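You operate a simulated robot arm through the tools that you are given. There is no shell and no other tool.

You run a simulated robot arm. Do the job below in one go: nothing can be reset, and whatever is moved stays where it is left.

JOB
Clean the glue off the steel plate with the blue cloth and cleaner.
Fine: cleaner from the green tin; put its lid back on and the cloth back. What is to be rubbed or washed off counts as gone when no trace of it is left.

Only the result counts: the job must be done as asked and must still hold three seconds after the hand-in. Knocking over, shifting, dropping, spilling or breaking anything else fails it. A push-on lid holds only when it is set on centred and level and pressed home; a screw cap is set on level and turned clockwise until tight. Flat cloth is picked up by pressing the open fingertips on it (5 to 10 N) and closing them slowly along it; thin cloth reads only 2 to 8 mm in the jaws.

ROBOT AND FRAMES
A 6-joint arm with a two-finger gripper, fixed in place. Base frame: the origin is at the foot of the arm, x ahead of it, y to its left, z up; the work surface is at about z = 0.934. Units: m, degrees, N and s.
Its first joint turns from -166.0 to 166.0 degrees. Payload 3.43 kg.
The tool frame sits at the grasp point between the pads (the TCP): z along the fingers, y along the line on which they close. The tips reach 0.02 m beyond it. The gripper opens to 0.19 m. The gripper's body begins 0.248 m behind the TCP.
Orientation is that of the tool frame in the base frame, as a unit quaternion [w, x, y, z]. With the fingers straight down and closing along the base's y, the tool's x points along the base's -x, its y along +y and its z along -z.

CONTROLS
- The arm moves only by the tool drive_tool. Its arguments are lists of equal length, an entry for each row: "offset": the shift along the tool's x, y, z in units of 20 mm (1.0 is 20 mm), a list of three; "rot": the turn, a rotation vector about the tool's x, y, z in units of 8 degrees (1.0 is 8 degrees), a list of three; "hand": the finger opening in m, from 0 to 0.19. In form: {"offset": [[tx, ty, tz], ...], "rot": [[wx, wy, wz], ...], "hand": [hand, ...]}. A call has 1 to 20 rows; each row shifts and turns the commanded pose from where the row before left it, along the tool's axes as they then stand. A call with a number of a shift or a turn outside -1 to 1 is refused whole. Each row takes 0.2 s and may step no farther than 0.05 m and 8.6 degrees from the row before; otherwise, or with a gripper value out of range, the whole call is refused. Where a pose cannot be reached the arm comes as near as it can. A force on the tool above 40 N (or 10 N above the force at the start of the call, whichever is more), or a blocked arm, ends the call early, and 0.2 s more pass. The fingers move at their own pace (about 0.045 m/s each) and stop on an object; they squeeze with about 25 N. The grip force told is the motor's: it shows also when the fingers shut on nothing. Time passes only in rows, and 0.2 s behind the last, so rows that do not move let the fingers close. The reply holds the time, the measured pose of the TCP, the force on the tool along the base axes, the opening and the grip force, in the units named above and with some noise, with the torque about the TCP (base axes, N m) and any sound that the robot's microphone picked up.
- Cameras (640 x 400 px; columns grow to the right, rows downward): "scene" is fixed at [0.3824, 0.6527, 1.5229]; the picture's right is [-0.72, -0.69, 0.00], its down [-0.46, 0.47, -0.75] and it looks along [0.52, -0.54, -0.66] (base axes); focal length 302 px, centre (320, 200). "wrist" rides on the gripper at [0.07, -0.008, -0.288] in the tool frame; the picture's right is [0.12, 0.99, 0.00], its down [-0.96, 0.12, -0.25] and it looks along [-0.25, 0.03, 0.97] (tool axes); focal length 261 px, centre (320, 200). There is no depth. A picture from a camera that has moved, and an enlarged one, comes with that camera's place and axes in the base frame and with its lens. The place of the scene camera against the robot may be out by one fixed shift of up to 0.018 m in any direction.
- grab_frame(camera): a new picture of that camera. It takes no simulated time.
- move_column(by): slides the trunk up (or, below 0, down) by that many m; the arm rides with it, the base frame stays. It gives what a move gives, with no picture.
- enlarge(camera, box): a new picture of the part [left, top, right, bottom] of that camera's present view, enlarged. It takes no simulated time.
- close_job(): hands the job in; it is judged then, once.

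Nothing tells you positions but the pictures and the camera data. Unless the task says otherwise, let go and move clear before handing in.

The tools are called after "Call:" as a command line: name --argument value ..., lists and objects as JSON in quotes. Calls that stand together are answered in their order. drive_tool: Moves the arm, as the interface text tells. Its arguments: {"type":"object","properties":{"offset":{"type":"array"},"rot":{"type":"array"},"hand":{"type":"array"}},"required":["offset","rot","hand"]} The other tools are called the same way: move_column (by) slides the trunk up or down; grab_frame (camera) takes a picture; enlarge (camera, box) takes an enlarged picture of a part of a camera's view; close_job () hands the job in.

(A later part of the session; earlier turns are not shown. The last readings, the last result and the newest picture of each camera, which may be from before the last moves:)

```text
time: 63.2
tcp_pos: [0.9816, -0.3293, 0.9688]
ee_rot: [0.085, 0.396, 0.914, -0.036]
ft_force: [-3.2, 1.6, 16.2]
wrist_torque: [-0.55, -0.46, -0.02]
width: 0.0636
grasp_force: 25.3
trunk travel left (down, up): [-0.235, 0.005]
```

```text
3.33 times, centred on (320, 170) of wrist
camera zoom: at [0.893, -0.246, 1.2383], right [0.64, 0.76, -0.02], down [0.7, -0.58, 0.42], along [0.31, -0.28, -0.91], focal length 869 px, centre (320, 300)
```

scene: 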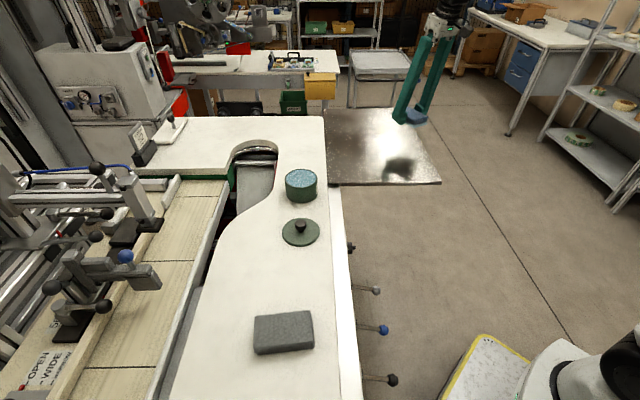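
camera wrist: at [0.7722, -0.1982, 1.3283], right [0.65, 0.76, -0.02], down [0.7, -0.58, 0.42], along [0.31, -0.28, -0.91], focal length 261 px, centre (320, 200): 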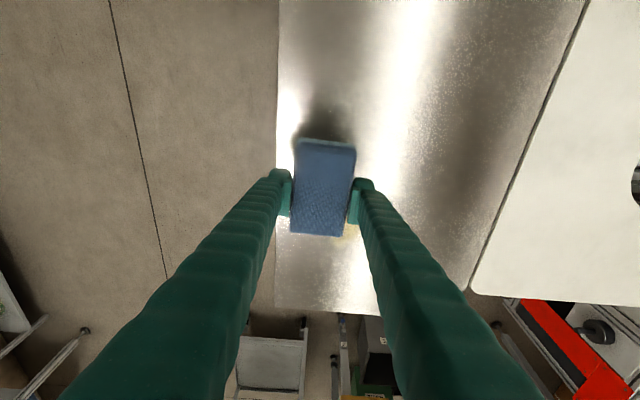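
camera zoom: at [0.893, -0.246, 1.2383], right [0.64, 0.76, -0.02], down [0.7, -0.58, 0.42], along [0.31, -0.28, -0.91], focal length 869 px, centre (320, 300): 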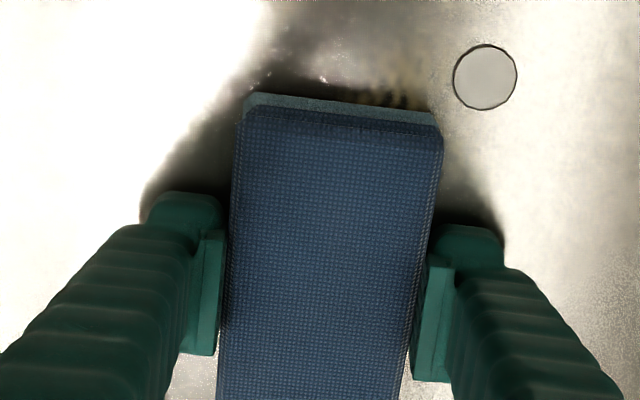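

Contact (16 N), but the torque shows it's mostly the outer end touching. I'll back off slightly, tilt 2° to flatten the cloth, and re-press.

Call:
drive_tool --offset '[[-0.0184, 0, -0.0983], [0, 0, 0], [0.0092, 0, 0.0492], [0, 0, 0]]' --rot '[[0, 0, 0], [0, -0.25, 0], [0, 0, 0], [0, 0, 0]]' --hand '[0.05, 0.05, 0.05, 0.05]'

```text
time: 64.2
tcp_pos: [0.9817, -0.3289, 0.9679]
ee_rot: [0.1, 0.396, 0.912, -0.043]
ft_force: [-0.6, 0.0, 5.6]
wrist_torque: [0.29, 0.29, 0.05]
width: 0.0636
grasp_force: 25.2
trunk travel left (down, up): [-0.235, 0.005]
```

Call:
drive_tool --offset '[[0, 0, 0], [0.0092, 0, 0.0492], [0, 0, 0]]' --rot '[[0, 0.11, 0], [0, 0, 0], [0, 0, 0]]' --hand '[0.05, 0.05, 0.05]'

```text
time: 65.0
tcp_pos: [0.981, -0.33, 0.9674]
ee_rot: [0.095, 0.396, 0.912, -0.039]
ft_force: [3.3, -2.4, 13.8]
wrist_torque: [-0.2, -0.08, -0.04]
width: 0.0637
grasp_force: 24.7
trunk travel left (down, up): [-0.235, 0.005]
```

Flat contact at ~14 N. Now rubbing back and forth across the main patch, along the closing direction and away from the disc.

Call:
drive_tool --offset '[[0, -0.4, 0], [0, -0.4, 0], [0, 0.4, 0], [0, 0.4, 0], [0, -0.4, 0], [0, -0.4, 0], [0, 0.4, 0], [0, 0.4, 0], [0, -0.4, 0], [0, -0.4, 0], [0, 0.4, 0], [0, 0.4, 0], [0, 0, 0]]' --rot '[[0, 0, 0], [0, 0, 0], [0, 0, 0], [0, 0, 0], [0, 0, 0], [0, 0, 0], [0, 0, 0], [0, 0, 0], [0, 0, 0], [0, 0, 0], [0, 0, 0], [0, 0, 0], [0, 0, 0]]' --hand '[0.05, 0.05, 0.05, 0.05, 0.05, 0.05, 0.05, 0.05, 0.05, 0.05, 0.05, 0.05, 0.05]'

Call:
enlarge --camera "wrist" --box '[240, 110, 400, 230]'

Call:
enlarge --camera "scene" --box '[365, 105, 415, 155]'

```text
time: 67.8
tcp_pos: [0.9826, -0.3298, 0.967]
ee_rot: [0.094, 0.396, 0.913, -0.04]
ft_force: [-1.1, -5.8, 7.5]
wrist_torque: [-0.21, 0.21, 0.07]
width: 0.0632
grasp_force: 25.6
trunk travel left (down, up): [-0.235, 0.005]
```

```text
3.33 times, centred on (320, 170) of wrist
camera zoom: at [0.8892, -0.242, 1.2347], right [0.64, 0.76, -0.02], down [0.69, -0.57, 0.44], along [0.32, -0.3, -0.9], focal length 869 px, centre (320, 300)
```

zoom: 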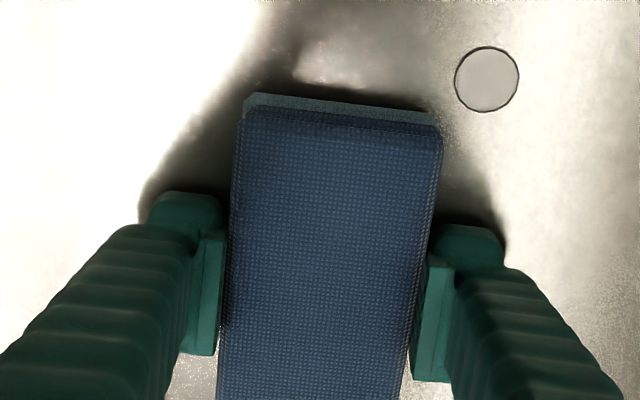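

```text
8.00 times, centred on (390, 130) of scene
camera zoom: at [0.3824, 0.6527, 1.5229], right [-0.72, -0.69, 0.0], down [-0.46, 0.47, -0.75], along [0.52, -0.54, -0.66], focal length 2414 px, centre (-240, 760)
```

zoom: 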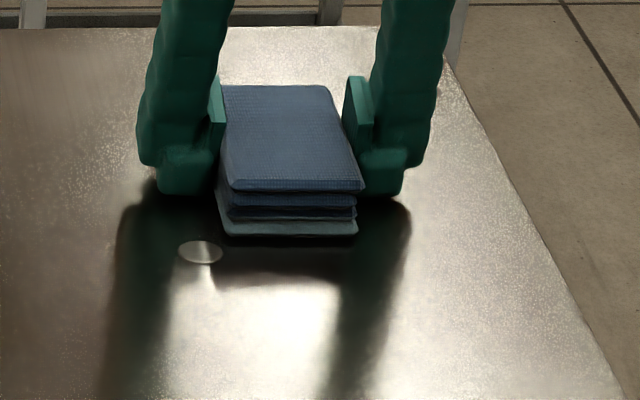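

The visible glue has vanished already. A few more strokes to make sure, with a small outward shift, before checking underneath.

Call:
drive_tool --offset '[[0, -0.4, 0], [0, -0.4, 0], [-0.29, 0.4, 0.06], [0, 0.4, 0], [0, -0.4, 0], [0, -0.4, 0], [0.29, 0.4, -0.06], [0, 0.4, 0], [0, -0.4, 0], [0, -0.4, 0], [0, 0.4, 0], [0, 0.4, 0], [0, 0, 0]]' --rot '[[0, 0, 0], [0, 0, 0], [0, 0, 0], [0, 0, 0], [0, 0, 0], [0, 0, 0], [0, 0, 0], [0, 0, 0], [0, 0, 0], [0, 0, 0], [0, 0, 0], [0, 0, 0], [0, 0, 0]]' --hand '[0.05, 0.05, 0.05, 0.05, 0.05, 0.05, 0.05, 0.05, 0.05, 0.05, 0.05, 0.05, 0.05]'

Call:
drive_tool --offset '[[-0.02, 0, -0.098], [-0.05, 0, -0.245], [-0.199, 0, -0.98], [-0.199, 0, -0.98], [-0.199, 0, -0.98], [0.98, 0, -0.199], [0.98, 0, -0.199], [0.98, 0, -0.199], [0.98, 0, -0.199], [0.98, 0, -0.199], [0.98, 0, -0.199], [0.98, 0.3, -0.199], [0.98, 0.3, -0.199], [0, 0, 0]]' --rot '[[0, 0, 0], [0, 0, 0], [0, 0, 0], [0, 0, 0], [0, 0, 0], [0, 0, 0], [0, 0, 0], [0, 0, 0], [0, 0, 0], [0, 0, 0], [0, 0, 0], [0, 0, 0], [0, 0, 0], [0, 0, 0]]' --hand '[0.05, 0.05, 0.05, 0.05, 0.05, 0.05, 0.05, 0.05, 0.05, 0.05, 0.05, 0.05, 0.05, 0.05]'

Call:
grab_frame --camera "wrist"

Call:
enlarge --camera "wrist" --box '[260, 190, 400, 300]'

Call:
enlarge --camera "scene" --box '[350, 100, 420, 160]'

```text
time: 70.6
tcp_pos: [0.9825, -0.3284, 0.9677]
ee_rot: [0.093, 0.395, 0.913, -0.04]
ft_force: [-1.1, -2.4, 5.2]
wrist_torque: [-0.3, 0.2, 0.09]
width: 0.0637
grasp_force: 24.7
trunk travel left (down, up): [-0.235, 0.005]
```

```text
time: 73.6
tcp_pos: [0.88, -0.2039, 1.0338]
ee_rot: [0.093, 0.396, 0.913, -0.039]
ft_force: [0.8, -0.2, 0.2]
wrist_torque: [0.02, -0.03, 0.0]
width: 0.0636
grasp_force: 25.5
trunk travel left (down, up): [-0.235, 0.005]
```

```text
taken
camera wrist: at [0.7872, -0.1174, 1.3016], right [0.64, 0.76, -0.02], down [0.69, -0.57, 0.44], along [0.32, -0.3, -0.9], focal length 261 px, centre (320, 200)
```

wrist: 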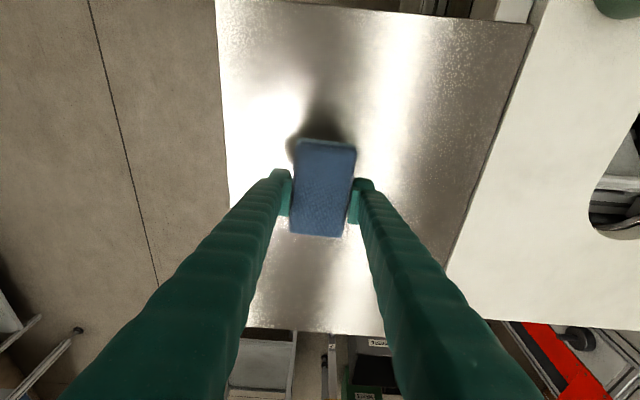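

```text
3.64 times, centred on (330, 245) of wrist
camera zoom: at [0.7872, -0.1174, 1.3016], right [0.64, 0.76, -0.02], down [0.69, -0.57, 0.44], along [0.32, -0.3, -0.9], focal length 948 px, centre (284, 36)
```

zoom: 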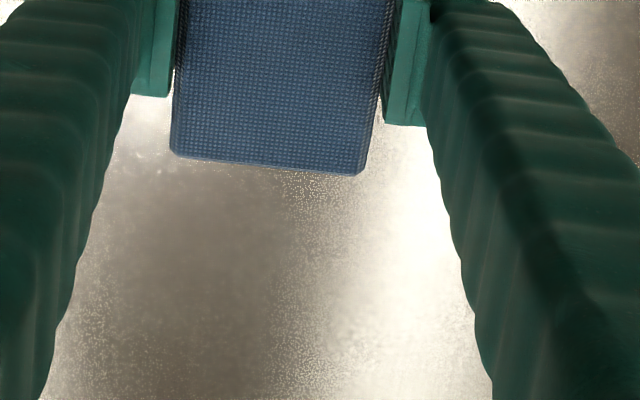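

```text
6.67 times, centred on (385, 130) of scene
camera zoom: at [0.3824, 0.6527, 1.5229], right [-0.72, -0.69, 0.0], down [-0.46, 0.47, -0.75], along [0.52, -0.54, -0.66], focal length 2012 px, centre (-113, 667)
```

zoom: 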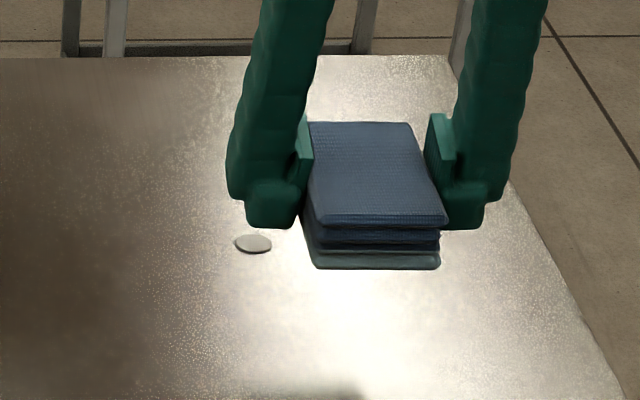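

The disc hasn't moved. I'll move the cloth further away for an unobstructed look at the whole plate from both cameras.

Call:
drive_tool --offset '[[0.5, 0.9, -0.6], [0.5, 0.9, -0.6], [0.5, 0.9, -0.6], [0.5, 0.9, -0.6], [0, 0, 0]]' --rot '[[0, 0, 0], [0, 0, 0], [0, 0, 0], [0, 0, 0], [0, 0, 0]]' --hand '[0.05, 0.05, 0.05, 0.05, 0.05]'

Call:
enlarge --camera "scene" --box '[350, 100, 420, 160]'

Call:
enlarge --camera "wrist" --box '[240, 200, 400, 320]'

Call:
grab_frame --camera "wrist"

```text
time: 74.8
tcp_pos: [0.9003, -0.1204, 1.0752]
ee_rot: [0.093, 0.396, 0.913, -0.039]
ft_force: [1.2, 0.7, -0.4]
wrist_torque: [-0.01, -0.02, 0.03]
width: 0.0639
grasp_force: 25.1
trunk travel left (down, up): [-0.235, 0.005]
```

```text
6.67 times, centred on (385, 130) of scene
camera zoom: at [0.3824, 0.6527, 1.5229], right [-0.72, -0.69, 0.0], down [-0.46, 0.47, -0.75], along [0.52, -0.54, -0.66], focal length 2012 px, centre (-113, 667)
```

zoom: 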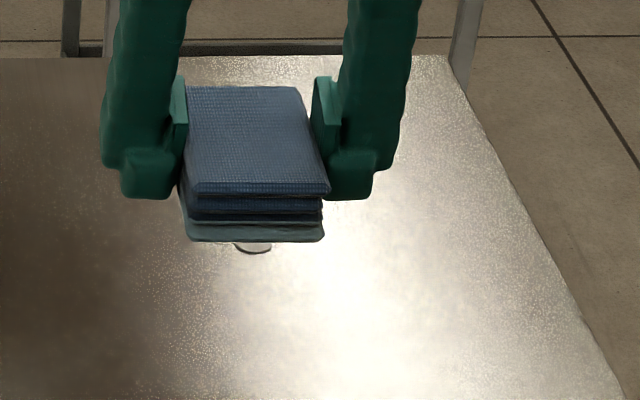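

```text
3.33 times, centred on (320, 260) of wrist
camera zoom: at [0.807, -0.0342, 1.343], right [0.64, 0.76, -0.02], down [0.69, -0.57, 0.44], along [0.32, -0.3, -0.9], focal length 869 px, centre (320, 0)
```

zoom: 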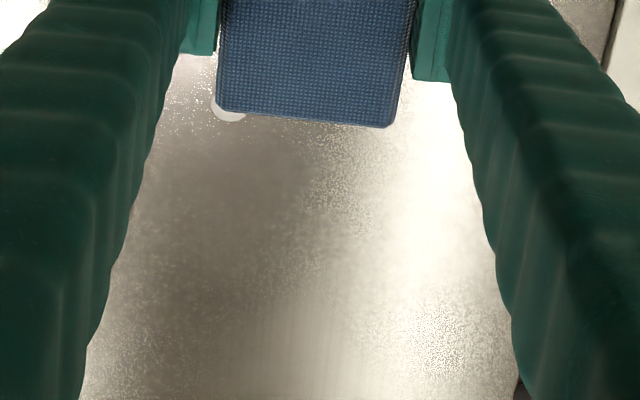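

```text
taken
camera wrist: at [0.807, -0.0342, 1.343], right [0.64, 0.76, -0.02], down [0.69, -0.57, 0.44], along [0.32, -0.3, -0.9], focal length 261 px, centre (320, 200)
```

wrist: 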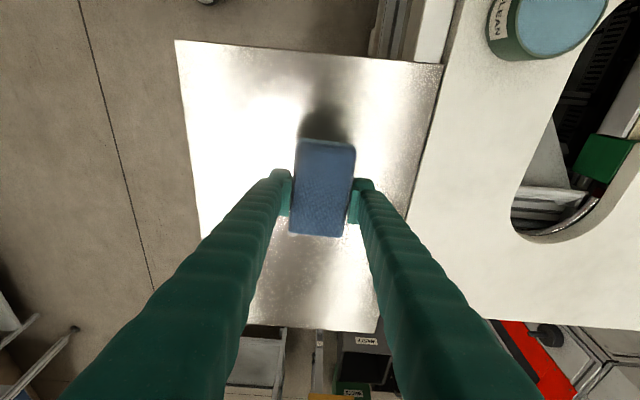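

Call:
drive_tool --offset '[[0.9, 0.5, -0.5], [0.9, 0.5, -0.5], [0.9, 0.5, -0.5], [0.9, 0.5, -0.5], [0.9, 0.5, -0.5], [0.9, 0.5, -0.5], [0.9, 0.5, -0.5], [0.9, 0.5, -0.5], [0, 0, 0]]' --rot '[[0, 0, 0], [0, 0, 0], [0, 0, 0], [0, 0, 0], [0, 0, 0], [0, 0, 0], [0, 0, 0], [0, 0, 0], [0, 0, 0]]' --hand '[0.05, 0.05, 0.05, 0.05, 0.05, 0.05, 0.05, 0.05, 0.05]'

Call:
enlarge --camera "scene" --box '[320, 100, 450, 200]'

Call:
enlarge --camera "scene" --box '[360, 110, 405, 150]'

Call:
grab_frame --camera "wrist"

```text
time: 76.8
tcp_pos: [0.8502, 0.052, 1.1227]
ee_rot: [0.093, 0.396, 0.913, -0.039]
ft_force: [-0.6, -0.6, -1.1]
wrist_torque: [0.02, -0.02, 0.01]
width: 0.0639
grasp_force: 24.7
trunk travel left (down, up): [-0.235, 0.005]
```

```text
4.00 times, centred on (385, 150) of scene
camera zoom: at [0.3824, 0.6527, 1.5229], right [-0.72, -0.69, 0.0], down [-0.46, 0.47, -0.75], along [0.52, -0.54, -0.66], focal length 1207 px, centre (60, 400)
```

zoom: 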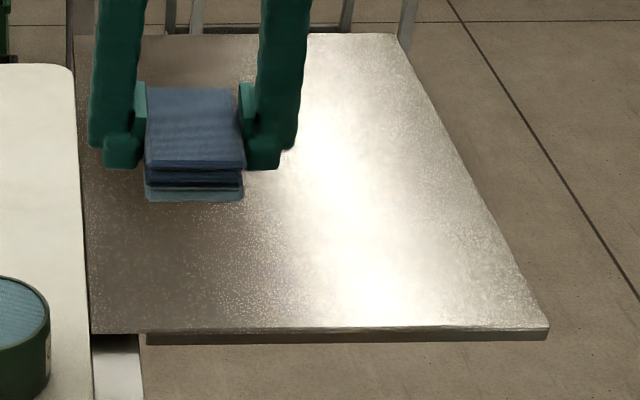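

```text
10.00 times, centred on (382, 130) of scene
camera zoom: at [0.3824, 0.6527, 1.5229], right [-0.72, -0.69, 0.0], down [-0.46, 0.47, -0.75], along [0.52, -0.54, -0.66], focal length 3018 px, centre (-305, 900)
```

zoom: 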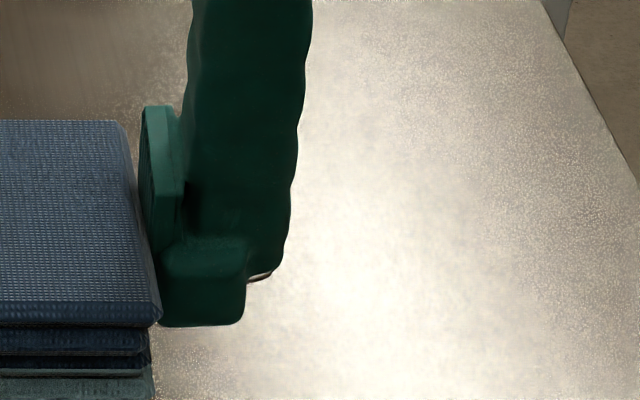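

```text
taken
camera wrist: at [0.7582, 0.1389, 1.3899], right [0.64, 0.76, -0.02], down [0.69, -0.57, 0.44], along [0.32, -0.3, -0.9], focal length 261 px, centre (320, 200)
```

wrist: 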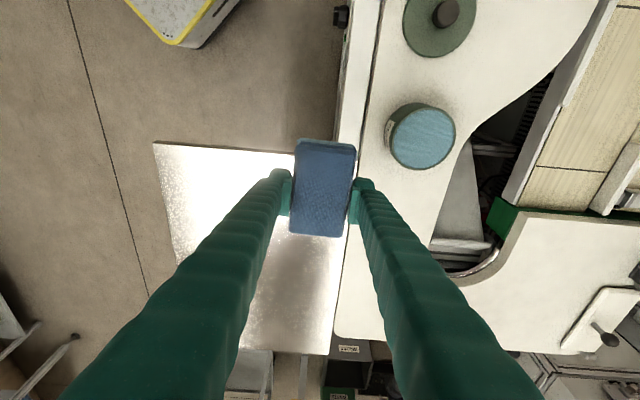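

No yellow visible so far. I'll carry the cloth back toward its place and check the plate once the arm is out of the scene camera's line.

Call:
drive_tool --offset '[[0.948, 0.349, -0.085], [0.948, 0.349, -0.085], [0.948, 0.349, -0.085], [0.948, 0.349, -0.085], [0.948, 0.349, -0.085], [0.948, 0.349, -0.085], [0.948, 0.349, -0.085], [0.948, 0.349, -0.085], [0.948, 0.349, -0.085], [0.948, 0.349, -0.085], [0.948, 0.349, -0.085], [0.948, 0.349, -0.085], [0.948, 0.349, -0.085], [0.948, 0.349, -0.085], [0.948, 0.349, -0.085], [0.948, 0.349, -0.085], [0.948, 0.349, -0.085], [0.948, 0.349, -0.085], [0.948, 0.349, -0.085], [0, 0, 0]]' --rot '[[0, 0, 0], [0, 0, 0], [0, 0, 0], [0, 0, 0], [0, 0, 0], [0, 0, 0], [0, 0, 0], [0, 0, 0], [0, 0, 0], [0, 0, 0], [0, 0, 0], [0, 0, 0], [0, 0, 0], [0, 0, 0], [0, 0, 0], [0, 0, 0], [0, 0, 0], [0, 0, 0], [0, 0, 0], [0, 0, 0]]' --hand '[0.05, 0.05, 0.05, 0.05, 0.05, 0.05, 0.05, 0.05, 0.05, 0.05, 0.05, 0.05, 0.05, 0.05, 0.05, 0.05, 0.05, 0.05, 0.05, 0.05]'

Call:
enlarge --camera "scene" --box '[320, 100, 450, 200]'

Call:
enlarge --camera "scene" --box '[360, 110, 405, 150]'

Call:
grab_frame --camera "scene"

```text
time: 81.0
tcp_pos: [0.7008, 0.4039, 1.0807]
ee_rot: [0.095, 0.395, 0.913, -0.04]
ft_force: [-0.6, -0.2, -1.1]
wrist_torque: [-0.01, 0.02, 0.0]
width: 0.0639
grasp_force: 25.1
trunk travel left (down, up): [-0.235, 0.005]
```

```text
4.00 times, centred on (385, 150) of scene
camera zoom: at [0.3824, 0.6527, 1.5229], right [-0.72, -0.69, 0.0], down [-0.46, 0.47, -0.75], along [0.52, -0.54, -0.66], focal length 1207 px, centre (60, 400)
```

zoom: 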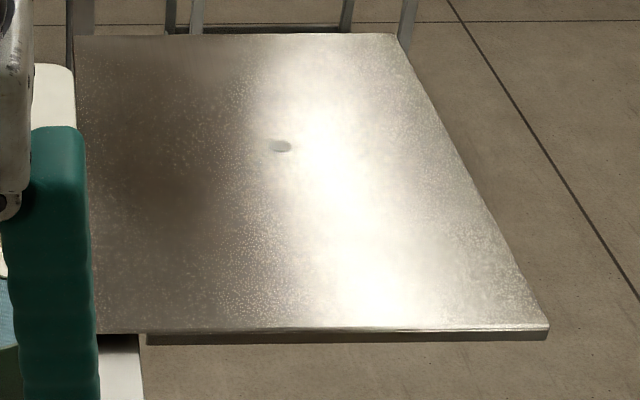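

```text
10.00 times, centred on (382, 130) of scene
camera zoom: at [0.3824, 0.6527, 1.5229], right [-0.72, -0.69, 0.0], down [-0.46, 0.47, -0.75], along [0.52, -0.54, -0.66], focal length 3018 px, centre (-305, 900)
```

zoom: 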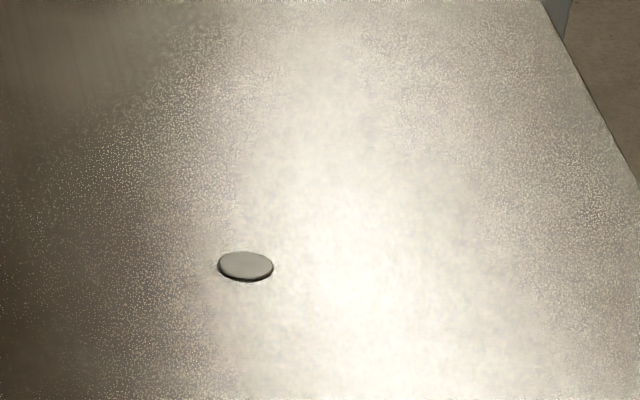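

```text
taken
```

scene: 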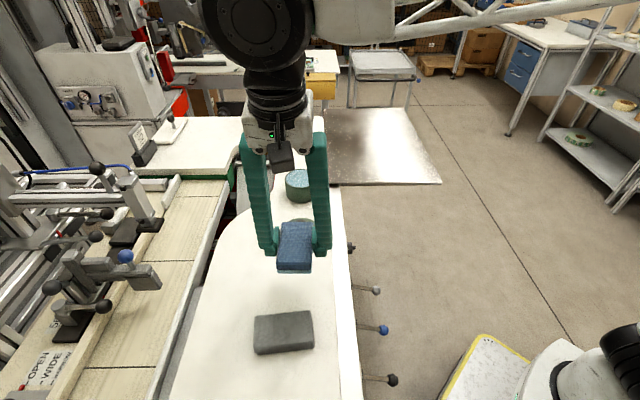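

The plate looks clean from the scene camera and the coin-like disc is exactly where it was. Now I turn the cloth back to its original orientation above its place.

Call:
drive_tool --offset '[[0, 0, 0], [0, 0, 0], [0, 0, 0], [0, 0, 0], [0, 0, 0], [0, 0, 0], [0, 0, 0], [0, 0, 0], [0, 0, 0], [0, 0, 0], [0, 0, 0], [0, 0, 0], [0, 0, 0], [0, 0, 0]]' --rot '[[-0.188, 0, -0.927], [-0.188, 0, -0.927], [-0.188, 0, -0.927], [-0.188, 0, -0.927], [-0.188, 0, -0.927], [-0.188, 0, -0.927], [-0.188, 0, -0.927], [-0.188, 0, -0.927], [-0.188, 0, -0.927], [-0.188, 0, -0.927], [-0.188, 0, -0.927], [-0.188, 0, -0.927], [-0.188, 0, -0.927], [0, 0, 0]]' --hand '[0.05, 0.05, 0.05, 0.05, 0.05, 0.05, 0.05, 0.05, 0.05, 0.05, 0.05, 0.05, 0.05, 0.05]'

Call:
grab_frame --camera "wrist"

Call:
grab_frame --camera "scene"

```text
time: 84.0
tcp_pos: [0.7007, 0.4036, 1.0806]
ee_rot: [0.091, -0.433, 0.896, 0.042]
ft_force: [-0.3, -0.4, -0.6]
wrist_torque: [0.03, -0.01, 0.01]
width: 0.0637
grasp_force: 25.2
trunk travel left (down, up): [-0.235, 0.005]
```

```text
taken
camera wrist: at [0.63, 0.3004, 1.3497], right [-0.85, 0.52, -0.03], down [0.46, 0.77, 0.43], along [0.25, 0.36, -0.9], focal length 261 px, centre (320, 200)
```

wrist: 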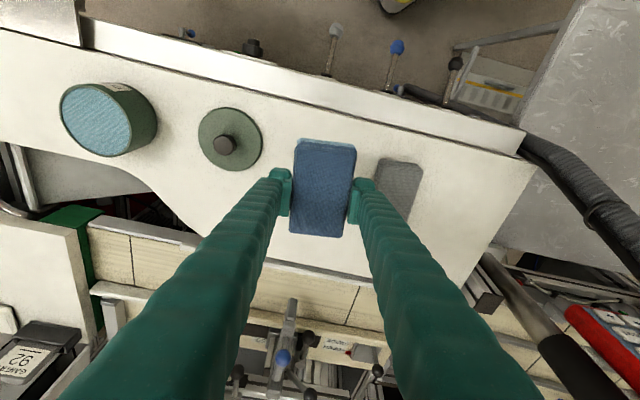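

```text
taken
```

scene: 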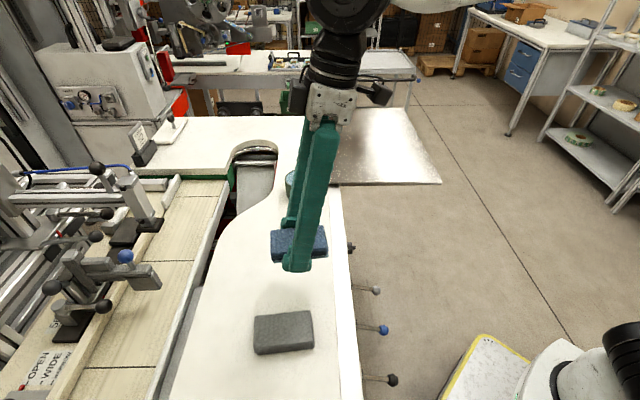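

Orientation matches the original grip. Descending to just above the bench.

Call:
drive_tool --offset '[[-0.113, 0.09, 0.02], [0.199, 0, 0.98], [0.199, 0, 0.98], [0.199, 0, 0.98], [0.199, 0, 0.98], [0.0995, 0, 0.49], [0.06, 0, 0.294], [0, 0, 0]]' --rot '[[0, 0, 0], [0, 0, 0], [0, 0, 0], [0, 0, 0], [0, 0, 0], [0, 0, 0], [0, 0, 0], [0, 0, 0]]' --hand '[0.05, 0.05, 0.05, 0.05, 0.05, 0.05, 0.05, 0.05]'

Call:
enlarge --camera "scene" --box '[240, 220, 360, 340]'

```text
time: 85.8
tcp_pos: [0.7017, 0.4063, 0.9845]
ee_rot: [0.091, -0.432, 0.896, 0.041]
ft_force: [1.0, 0.3, -1.3]
wrist_torque: [0.0, 0.04, 0.02]
width: 0.0635
grasp_force: 25.1
trunk travel left (down, up): [-0.235, 0.005]
```

```text
3.33 times, centred on (300, 280) of scene
camera zoom: at [0.3824, 0.6527, 1.5229], right [-0.72, -0.69, 0.0], down [-0.46, 0.47, -0.75], along [0.52, -0.54, -0.66], focal length 1006 px, centre (387, -67)
```

zoom: 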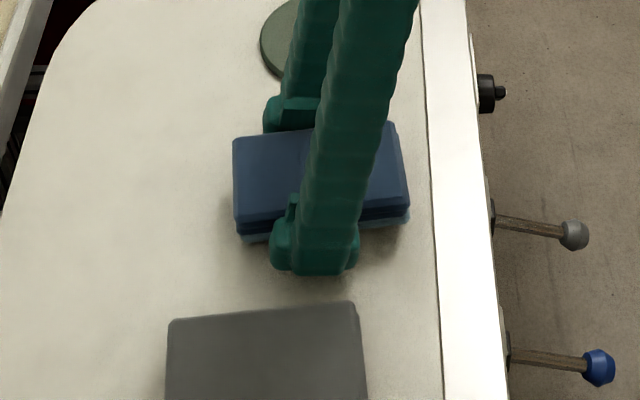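

Lowering in 2 mm steps until the cloth rests on the bench.

Call:
drive_tool --offset '[[0.02, 0, 0.098], [0.02, 0, 0.098], [0.02, 0, 0.098], [0.02, 0, 0.098], [0, 0, 0]]' --rot '[[0, 0, 0], [0, 0, 0], [0, 0, 0], [0, 0, 0], [0, 0, 0]]' --hand '[0.05, 0.05, 0.05, 0.05, 0.05]'

```text
time: 87.0
tcp_pos: [0.7032, 0.4065, 0.976]
ee_rot: [0.091, -0.432, 0.896, 0.041]
ft_force: [1.5, -0.5, -0.9]
wrist_torque: [-0.01, -0.03, -0.01]
width: 0.0637
grasp_force: 24.6
trunk travel left (down, up): [-0.235, 0.005]
```

Call:
drive_tool --offset '[[0.01, 0, 0.049], [0.01, 0, 0.049], [0.01, 0, 0.049], [0, 0, 0]]' --rot '[[0, 0, 0], [0, 0, 0], [0, 0, 0], [0, 0, 0]]' --hand '[0.05, 0.05, 0.05, 0.05]'

```text
time: 88.0
tcp_pos: [0.7016, 0.4072, 0.9726]
ee_rot: [0.092, -0.433, 0.896, 0.042]
ft_force: [0.1, 0.1, 0.1]
wrist_torque: [-0.03, -0.01, -0.02]
width: 0.0637
grasp_force: 24.7
trunk travel left (down, up): [-0.235, 0.005]
```

Call:
drive_tool --offset '[[0.01, 0, 0.049], [0, 0, 0], [0.01, 0, 0.049], [0, 0, 0]]' --rot '[[0, 0, 0], [0, 0, 0], [0, 0, 0], [0, 0, 0]]' --hand '[0.05, 0.05, 0.05, 0.05]'

```text
time: 89.0
tcp_pos: [0.7033, 0.4065, 0.972]
ee_rot: [0.091, -0.433, 0.896, 0.041]
ft_force: [-1.1, 0.1, 6.3]
wrist_torque: [0.37, 0.01, 0.06]
width: 0.0637
grasp_force: 24.8
trunk travel left (down, up): [-0.235, 0.005]
```

The cloth touches the bench (6 N). Opening slowly and lifting away.

Call:
drive_tool --offset '[[0, 0, 0], [0, 0, 0], [0, 0, 0], [0, 0, 0], [-0.1, 0, -0.49], [-0.199, 0, -0.98], [-0.199, 0, -0.98], [-0.199, 0, -0.98], [-0.199, 0, -0.98], [0, 0, 0]]' --rot '[[0, 0, 0], [0, 0, 0], [0, 0, 0], [0, 0, 0], [0, 0, 0], [0, 0, 0], [0, 0, 0], [0, 0, 0], [0, 0, 0], [0, 0, 0]]' --hand '[0.067, 0.074, 0.08, 0.084, 0.084, 0.084, 0.084, 0.084, 0.084, 0.084]'

Call:
grab_frame --camera "wrist"

Call:
grab_frame --camera "scene"

```text
time: 91.2
tcp_pos: [0.7005, 0.408, 1.0621]
ee_rot: [0.092, -0.433, 0.896, 0.041]
ft_force: [0.8, -0.2, -1.3]
wrist_torque: [0.02, 0.0, 0.0]
width: 0.084
grasp_force: 0.0
trunk travel left (down, up): [-0.235, 0.005]
```

```text
taken
camera wrist: at [0.6293, 0.3048, 1.3309], right [-0.85, 0.53, -0.03], down [0.46, 0.77, 0.43], along [0.25, 0.36, -0.9], focal length 261 px, centre (320, 200)
```

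wrist: 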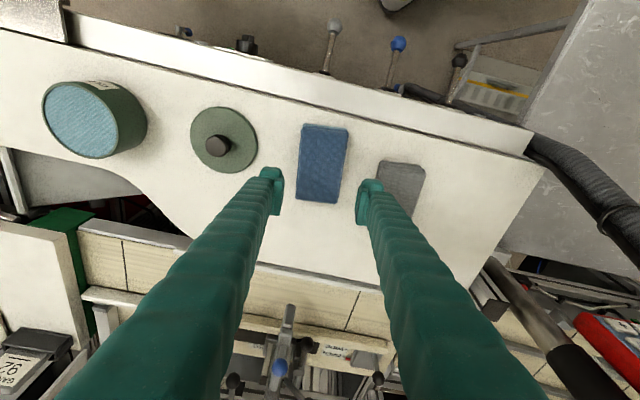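

```text
taken
```

scene: 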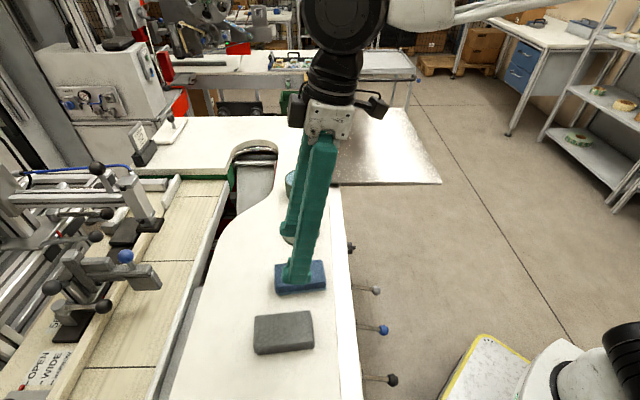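

The cloth is back in its place. Next I straighten the tool to vertical at the starting yaw so I can inspect the plate with the wrist camera.

Call:
drive_tool --offset '[[-0.199, 0, -0.98], [-0.199, 0, -0.98], [-0.199, 0, -0.98], [-0.199, 0, -0.98], [0, 0, 0], [0, 0, 0], [0, 0, 0], [0, 0, 0], [0, 0, 0], [0, 0, 0], [0, 0, 0], [0, 0, 0], [0, 0, 0], [0, 0, 0]]' --rot '[[0, 0, 0], [0, 0, 0], [0, 0, 0], [0, 0, 0], [0, 0.72, 0], [0, 0.72, 0], [0, 0, 0.92], [0, 0, 0.92], [0, 0, 0.92], [0, 0, 0.92], [0, 0, 0.92], [0, 0, 0.92], [0, 0, 0.92], [0, 0, 0]]' --hand '[0.1, 0.12, 0.14, 0.16, 0.19, 0.19, 0.19, 0.19, 0.19, 0.19, 0.19, 0.19, 0.19, 0.19]'

```text
time: 94.2
tcp_pos: [0.7023, 0.4072, 1.1406]
ee_rot: [0.002, 0.0, 1.0, -0.002]
ft_force: [0.4, 0.1, -0.9]
wrist_torque: [-0.05, -0.03, 0.02]
width: 0.1904
grasp_force: 0.0
trunk travel left (down, up): [-0.235, 0.005]
```

Call:
drive_tool --offset '[[-0.2, -0.98, -0.094], [-0.2, -0.98, -0.094], [-0.2, -0.98, -0.094], [-0.2, -0.98, -0.094], [-0.2, -0.98, -0.094], [-0.2, -0.98, -0.094], [-0.2, -0.98, -0.094], [-0.2, -0.98, -0.094], [-0.2, -0.98, -0.094], [-0.2, -0.98, -0.094], [-0.2, -0.98, -0.094], [-0.2, -0.98, -0.094], [-0.2, -0.98, -0.094], [-0.2, -0.98, -0.094], [-0.2, -0.98, -0.094], [-0.2, -0.98, -0.094]]' --rot '[[0, 0, 0], [0, 0, 0], [0, 0, 0], [0, 0, 0], [0, 0, 0], [0, 0, 0], [0, 0, 0], [0, 0, 0], [0, 0, 0], [0, 0, 0], [0, 0, 0], [0, 0, 0], [0, 0, 0], [0, 0, 0], [0, 0, 0], [0, 0, 0]]' --hand '[0.19, 0.19, 0.19, 0.19, 0.19, 0.19, 0.19, 0.19, 0.19, 0.19, 0.19, 0.19, 0.19, 0.19, 0.19, 0.19]'

Call:
drive_tool --offset '[[-0.2, -0.98, -0.094], [-0.2, -0.98, -0.094], [-0.2, -0.98, -0.094], [-0.2, -0.98, -0.094], [-0.2, -0.98, -0.094], [-0.2, -0.98, -0.094], [-0.2, -0.98, -0.094], [-0.2, -0.98, -0.094], [-0.2, -0.98, -0.094], [-0.2, -0.98, -0.094], [-0.2, -0.98, -0.094], [-0.2, -0.98, -0.094], [-0.2, -0.98, -0.094], [-0.2, -0.98, -0.094], [-0.2, -0.98, -0.094], [-0.2, -0.98, -0.094], [0, 0, 0]]' --rot '[[0, 0, 0], [0, 0, 0], [0, 0, 0], [0, 0, 0], [0, 0, 0], [0, 0, 0], [0, 0, 0], [0, 0, 0], [0, 0, 0], [0, 0, 0], [0, 0, 0], [0, 0, 0], [0, 0, 0], [0, 0, 0], [0, 0, 0], [0, 0, 0], [0, 0, 0]]' --hand '[0.19, 0.19, 0.19, 0.19, 0.19, 0.19, 0.19, 0.19, 0.19, 0.19, 0.19, 0.19, 0.19, 0.19, 0.19, 0.19, 0.19]'

Call:
grab_frame --camera "wrist"

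Call:
enlarge --camera "wrist" --box '[210, 130, 410, 280]'

Call:
enlarge --camera "scene" --box '[220, 150, 380, 370]'

```text
time: 97.6
tcp_pos: [0.7669, 0.0945, 1.1742]
ee_rot: [0.001, 0.0, 1.0, -0.002]
ft_force: [0.1, -0.5, 0.6]
wrist_torque: [-0.03, -0.01, 0.01]
width: 0.1898
grasp_force: 0.1
trunk travel left (down, up): [-0.235, 0.005]
```

```text
time: 101.2
tcp_pos: [0.8292, -0.2178, 1.2057]
ee_rot: [0.001, 0.0, 1.0, -0.002]
ft_force: [-0.3, -1.0, -0.7]
wrist_torque: [-0.03, 0.01, -0.01]
width: 0.1901
grasp_force: 0.0
trunk travel left (down, up): [-0.235, 0.005]
```

```text
taken
camera wrist: at [0.7595, -0.226, 1.4931], right [-0.12, 0.99, 0.0], down [0.96, 0.12, 0.25], along [0.25, 0.03, -0.97], focal length 261 px, centre (320, 200)
```

wrist: 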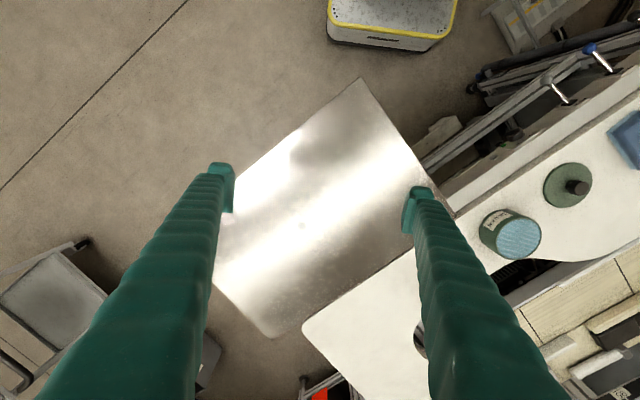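

```text
2.67 times, centred on (310, 205) of wrist
camera zoom: at [0.7595, -0.226, 1.4931], right [-0.12, 0.99, 0.0], down [0.96, 0.12, 0.25], along [0.25, 0.03, -0.97], focal length 695 px, centre (347, 187)
```

zoom: 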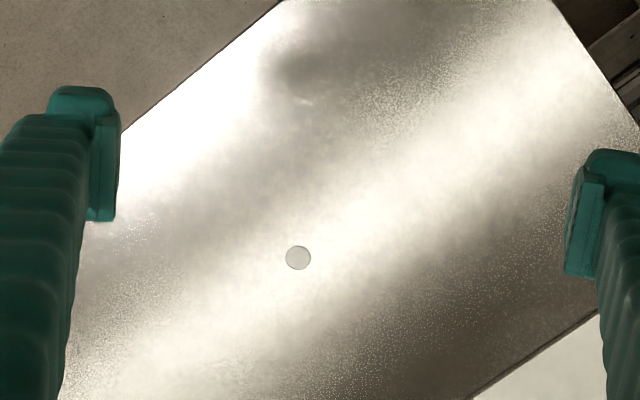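

```text
1.82 times, centred on (300, 260) of scene
camera zoom: at [0.3824, 0.6527, 1.5229], right [-0.72, -0.69, 0.0], down [-0.46, 0.47, -0.75], along [0.52, -0.54, -0.66], focal length 549 px, centre (356, 91)
```

zoom: 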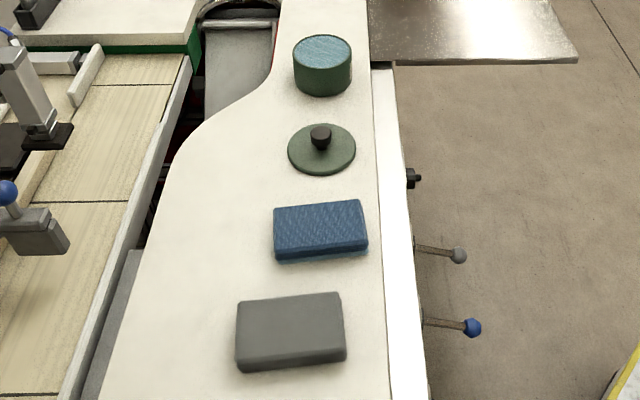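

Call:
enlarge --camera "wrist" --box '[230, 180, 320, 250]'

Call:
enlarge --camera "wrist" --box '[270, 200, 330, 245]'

```text
5.71 times, centred on (275, 215) of wrist
camera zoom: at [0.7595, -0.226, 1.4931], right [-0.12, 0.99, 0.0], down [0.96, 0.12, 0.25], along [0.25, 0.03, -0.97], focal length 1489 px, centre (577, 114)
```

zoom: 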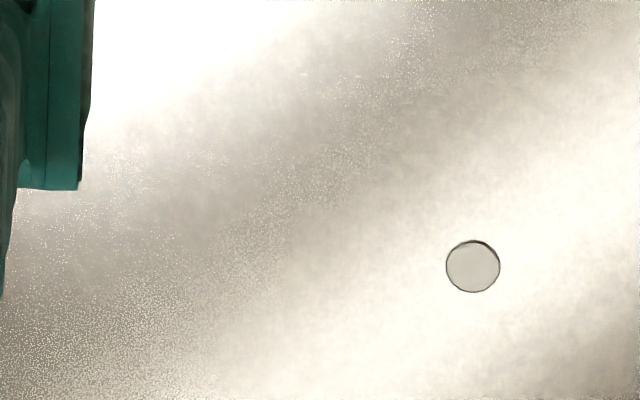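

```text
8.89 times, centred on (300, 222) of wrist
camera zoom: at [0.7595, -0.226, 1.4931], right [-0.12, 0.99, 0.0], down [0.96, 0.12, 0.25], along [0.25, 0.03, -0.97], focal length 2317 px, centre (498, 0)
```

zoom: 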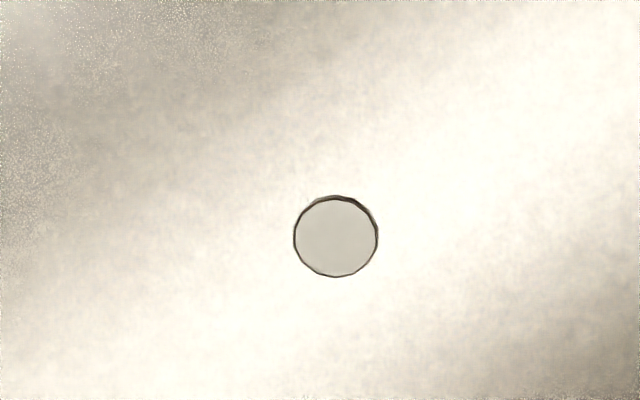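

The plate is clean with no trace of yellow and the disc is untouched. I now head to the lid, taking one more look at the plate from a different angle on the way.

Call:
drive_tool --offset '[[0.056, 0.996, 0], [0.056, 0.996, 0], [0.056, 0.996, 0], [0.056, 0.996, 0], [0.056, 0.996, 0], [0.056, 0.996, 0], [0.056, 0.996, 0], [0.056, 0.996, 0], [0.056, 0.996, 0], [0.056, 0.996, 0], [0.056, 0.996, 0], [0.056, 0.996, 0], [0.056, 0.996, 0]]' --rot '[[0, 0, 0], [0, 0, 0], [0, 0, 0], [0, 0, 0], [0, 0, 0], [0, 0, 0], [0, 0, 0], [0, 0, 0], [0, 0, 0], [0, 0, 0], [0, 0, 0], [0, 0, 0], [0, 0, 0]]' --hand '[0.19, 0.19, 0.19, 0.19, 0.19, 0.19, 0.19, 0.19, 0.19, 0.19, 0.19, 0.19, 0.19]'

Call:
grab_frame --camera "wrist"

Call:
enlarge --camera "scene" --box '[360, 110, 405, 150]'

Call:
drive_tool --offset '[[0.056, 0.996, 0], [0.056, 0.996, 0], [0.056, 0.996, 0], [0.056, 0.996, 0], [0.056, 0.996, 0], [0.056, 0.996, 0], [0.056, 0.996, 0], [0.056, 0.996, 0], [0.056, 0.996, 0], [0.056, 0.996, 0], [0.056, 0.996, 0], [0.056, 0.996, 0], [0.056, 0.996, 0], [0, 0, 1], [0, 0, 1], [0, 0, 1], [0, 0, 1], [0, 0, 1], [0, 0, 0.9], [0, 0, 0]]' --rot '[[0, 0, 0], [0, 0, 0], [0, 0, 0], [0, 0, 0], [0, 0, 0], [0, 0, 0], [0, 0, 0], [0, 0, 0], [0, 0, 0], [0, 0, 0], [0, 0, 0], [0, 0, 0], [0, 0, 0], [0, 0, 0], [0, 0, 0], [0, 0, 0], [0, 0, 0], [0, 0, 0], [0, 0, 0], [0, 0, 0]]' --hand '[0.19, 0.19, 0.16, 0.14, 0.12, 0.1, 0.09, 0.08, 0.08, 0.08, 0.08, 0.08, 0.08, 0.08, 0.08, 0.08, 0.08, 0.08, 0.08, 0.08]'

Call:
enlarge --camera "wrist" --box '[240, 130, 400, 250]'

```text
time: 104.0
tcp_pos: [0.8157, 0.0403, 1.2049]
ee_rot: [0.002, -0.001, 1.0, -0.002]
ft_force: [-0.3, -0.4, -0.2]
wrist_torque: [0.1, 0.03, -0.01]
width: 0.1899
grasp_force: 0.1
trunk travel left (down, up): [-0.235, 0.005]
```

```text
taken
camera wrist: at [0.7457, 0.0323, 1.4933], right [-0.12, 0.99, 0.0], down [0.96, 0.12, 0.25], along [0.25, 0.03, -0.97], focal length 261 px, centre (320, 200)
```

wrist: 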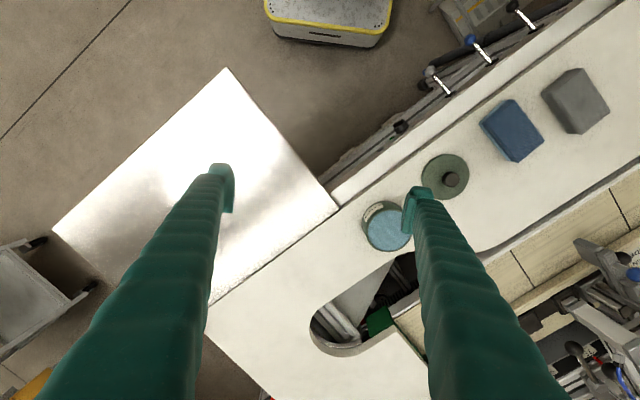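

```text
10.00 times, centred on (382, 130) of scene
camera zoom: at [0.3824, 0.6527, 1.5229], right [-0.72, -0.69, 0.0], down [-0.46, 0.47, -0.75], along [0.52, -0.54, -0.66], focal length 3018 px, centre (-305, 900)
```

zoom: 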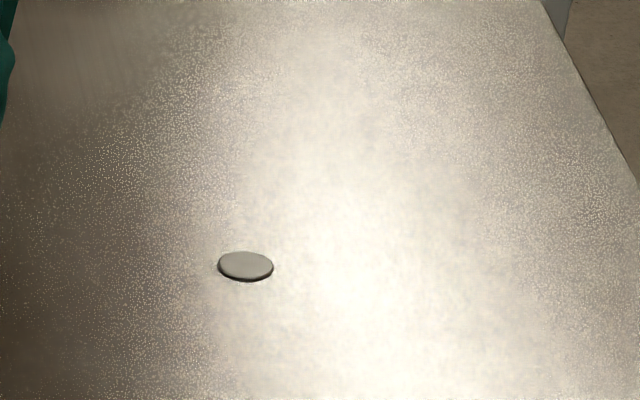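

```text
time: 108.2
tcp_pos: [0.8024, 0.2945, 1.0859]
ee_rot: [0.002, 0.001, 1.0, -0.002]
ft_force: [0.5, -0.5, -0.4]
wrist_torque: [-0.01, 0.03, 0.01]
width: 0.0801
grasp_force: 0.1
trunk travel left (down, up): [-0.235, 0.005]
```

```text
3.33 times, centred on (320, 190) of wrist
camera zoom: at [0.7313, 0.2878, 1.374], right [-0.12, 0.99, 0.0], down [0.96, 0.12, 0.25], along [0.25, 0.03, -0.97], focal length 869 px, centre (320, 233)
```

zoom: 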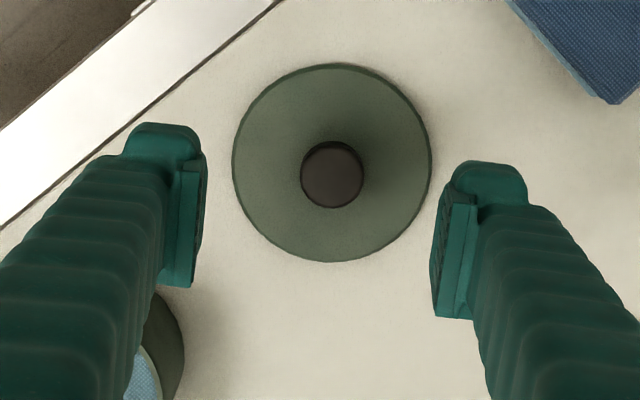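

The plate is clean from this angle too. The lid's knob is at (0.8035, 0.301); I align and descend to the same grip height as before.

Call:
drive_tool --offset '[[-0.03, 0.33, 0], [0, 0, 1], [0, 0, 1], [0, 0, 1], [0, 0, 0]]' --rot '[[0, 0, 0], [0, 0, 0], [0, 0, 0], [0, 0, 0], [0, 0, 0]]' --hand '[0.075, 0.07, 0.07, 0.07, 0.07]'

Call:
enlarge --camera "wrist" --box '[240, 130, 400, 250]'

Call:
enlarge --camera "scene" --box '[260, 190, 340, 270]'

```text
time: 109.4
tcp_pos: [0.8, 0.3052, 1.0253]
ee_rot: [0.001, -0.001, 1.0, -0.003]
ft_force: [0.4, -0.1, -0.7]
wrist_torque: [-0.02, 0.01, 0.04]
width: 0.07
grasp_force: 0.0
trunk travel left (down, up): [-0.235, 0.005]
```

```text
3.33 times, centred on (320, 190) of wrist
camera zoom: at [0.7302, 0.2982, 1.3129], right [-0.12, 0.99, 0.0], down [0.96, 0.12, 0.25], along [0.25, 0.03, -0.97], focal length 869 px, centre (320, 233)
```

zoom: 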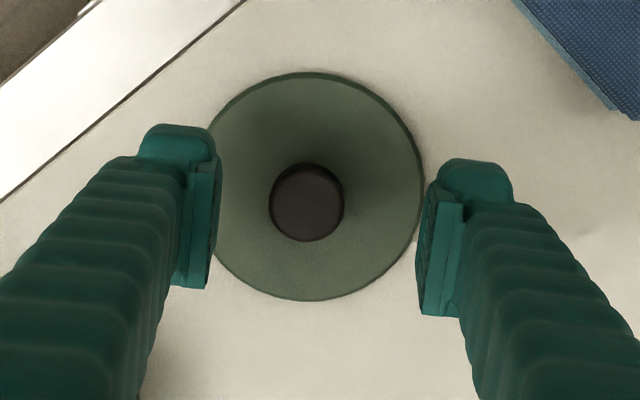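

```text
5.00 times, centred on (300, 230) of scene
camera zoom: at [0.3824, 0.6527, 1.5229], right [-0.72, -0.69, 0.0], down [-0.46, 0.47, -0.75], along [0.52, -0.54, -0.66], focal length 1509 px, centre (420, 50)
```

zoom: 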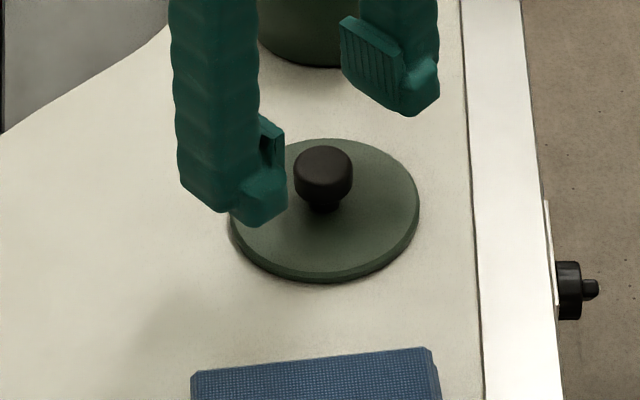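

Call:
drive_tool --offset '[[-0.12, -0.17, 0], [0, 0, 0.9], [0, 0, 0.9], [0, 0, 0.12], [0, 0, 0]]' --rot '[[0, 0, 0], [0, 0, 0], [0, 0, 0], [0, 0, 0], [0, 0, 0]]' --hand '[0.07, 0.07, 0.07, 0.07, 0.07]'

Call:
enlarge --camera "wrist" --box '[240, 130, 400, 250]'

```text
time: 110.6
tcp_pos: [0.8041, 0.2988, 0.9857]
ee_rot: [0.002, 0.0, 1.0, -0.001]
ft_force: [-1.0, 0.1, 0.2]
wrist_torque: [0.02, 0.01, 0.02]
width: 0.07
grasp_force: 0.1
trunk travel left (down, up): [-0.235, 0.005]
```

```text
3.33 times, centred on (320, 190) of wrist
camera zoom: at [0.7332, 0.2923, 1.2736], right [-0.12, 0.99, 0.0], down [0.96, 0.12, 0.25], along [0.25, 0.03, -0.97], focal length 869 px, centre (320, 233)
```

zoom: 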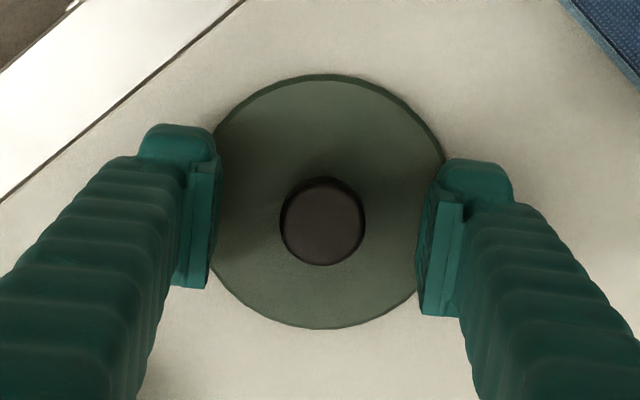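

Well centred. Closing on the knob.

Call:
drive_tool --offset '[[0, 0, 0], [0, 0, 0], [0, 0, 0], [0, 0, 0], [0, 0, 0]]' --rot '[[0, 0, 0], [0, 0, 0], [0, 0, 0], [0, 0, 0], [0, 0, 0]]' --hand '[0.05, 0.035, 0.02, 0.01, 0.01]'

Call:
drive_tool --offset '[[0, 0, -0.3], [0, 0, -0.8], [0, 0, -1], [0, 0, -1], [0, 0, -1], [0, 0, -1], [0, 0, -1], [0, 0, -1], [0, 0, 0]]' --rot '[[0, 0, 0], [0, 0, 0], [0, 0, 0], [0, 0, 0], [0, 0, 0], [0, 0, 0], [0, 0, 0], [0, 0, 0], [0, 0, 0]]' --hand '[0.01, 0.01, 0.01, 0.01, 0.01, 0.01, 0.01, 0.01, 0.01]'

Call:
enlarge --camera "wrist" --box '[240, 130, 400, 250]'

Call:
grab_frame --camera "scene"

```text
time: 111.8
tcp_pos: [0.803, 0.2997, 0.9868]
ee_rot: [0.002, 0.0, 1.0, -0.002]
ft_force: [0.3, -0.3, 1.0]
wrist_torque: [-0.02, 0.03, 0.0]
width: 0.0281
grasp_force: 24.9
trunk travel left (down, up): [-0.235, 0.005]
```

```text
time: 113.8
tcp_pos: [0.8044, 0.3023, 1.1295]
ee_rot: [0.002, 0.0, 1.0, -0.001]
ft_force: [0.0, 0.5, -0.2]
wrist_torque: [0.01, 0.02, 0.01]
width: 0.0277
grasp_force: 25.1
trunk travel left (down, up): [-0.235, 0.005]
```

```text
3.33 times, centred on (320, 190) of wrist
camera zoom: at [0.7329, 0.2944, 1.417], right [-0.12, 0.99, 0.0], down [0.96, 0.12, 0.25], along [0.25, 0.03, -0.97], focal length 869 px, centre (320, 233)
```

zoom: 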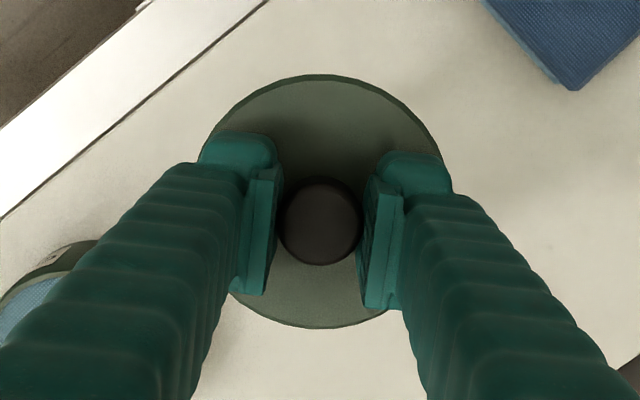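

```text
taken
```

scene: 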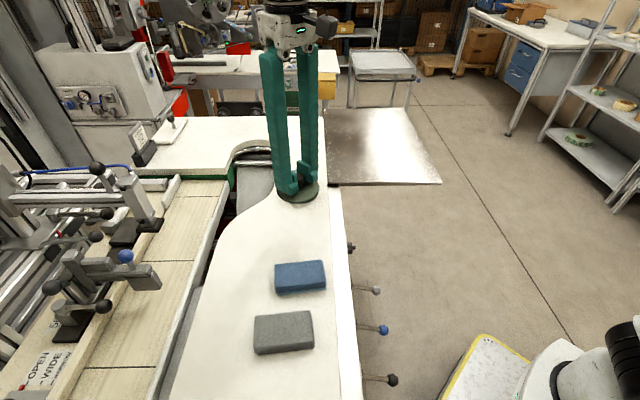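

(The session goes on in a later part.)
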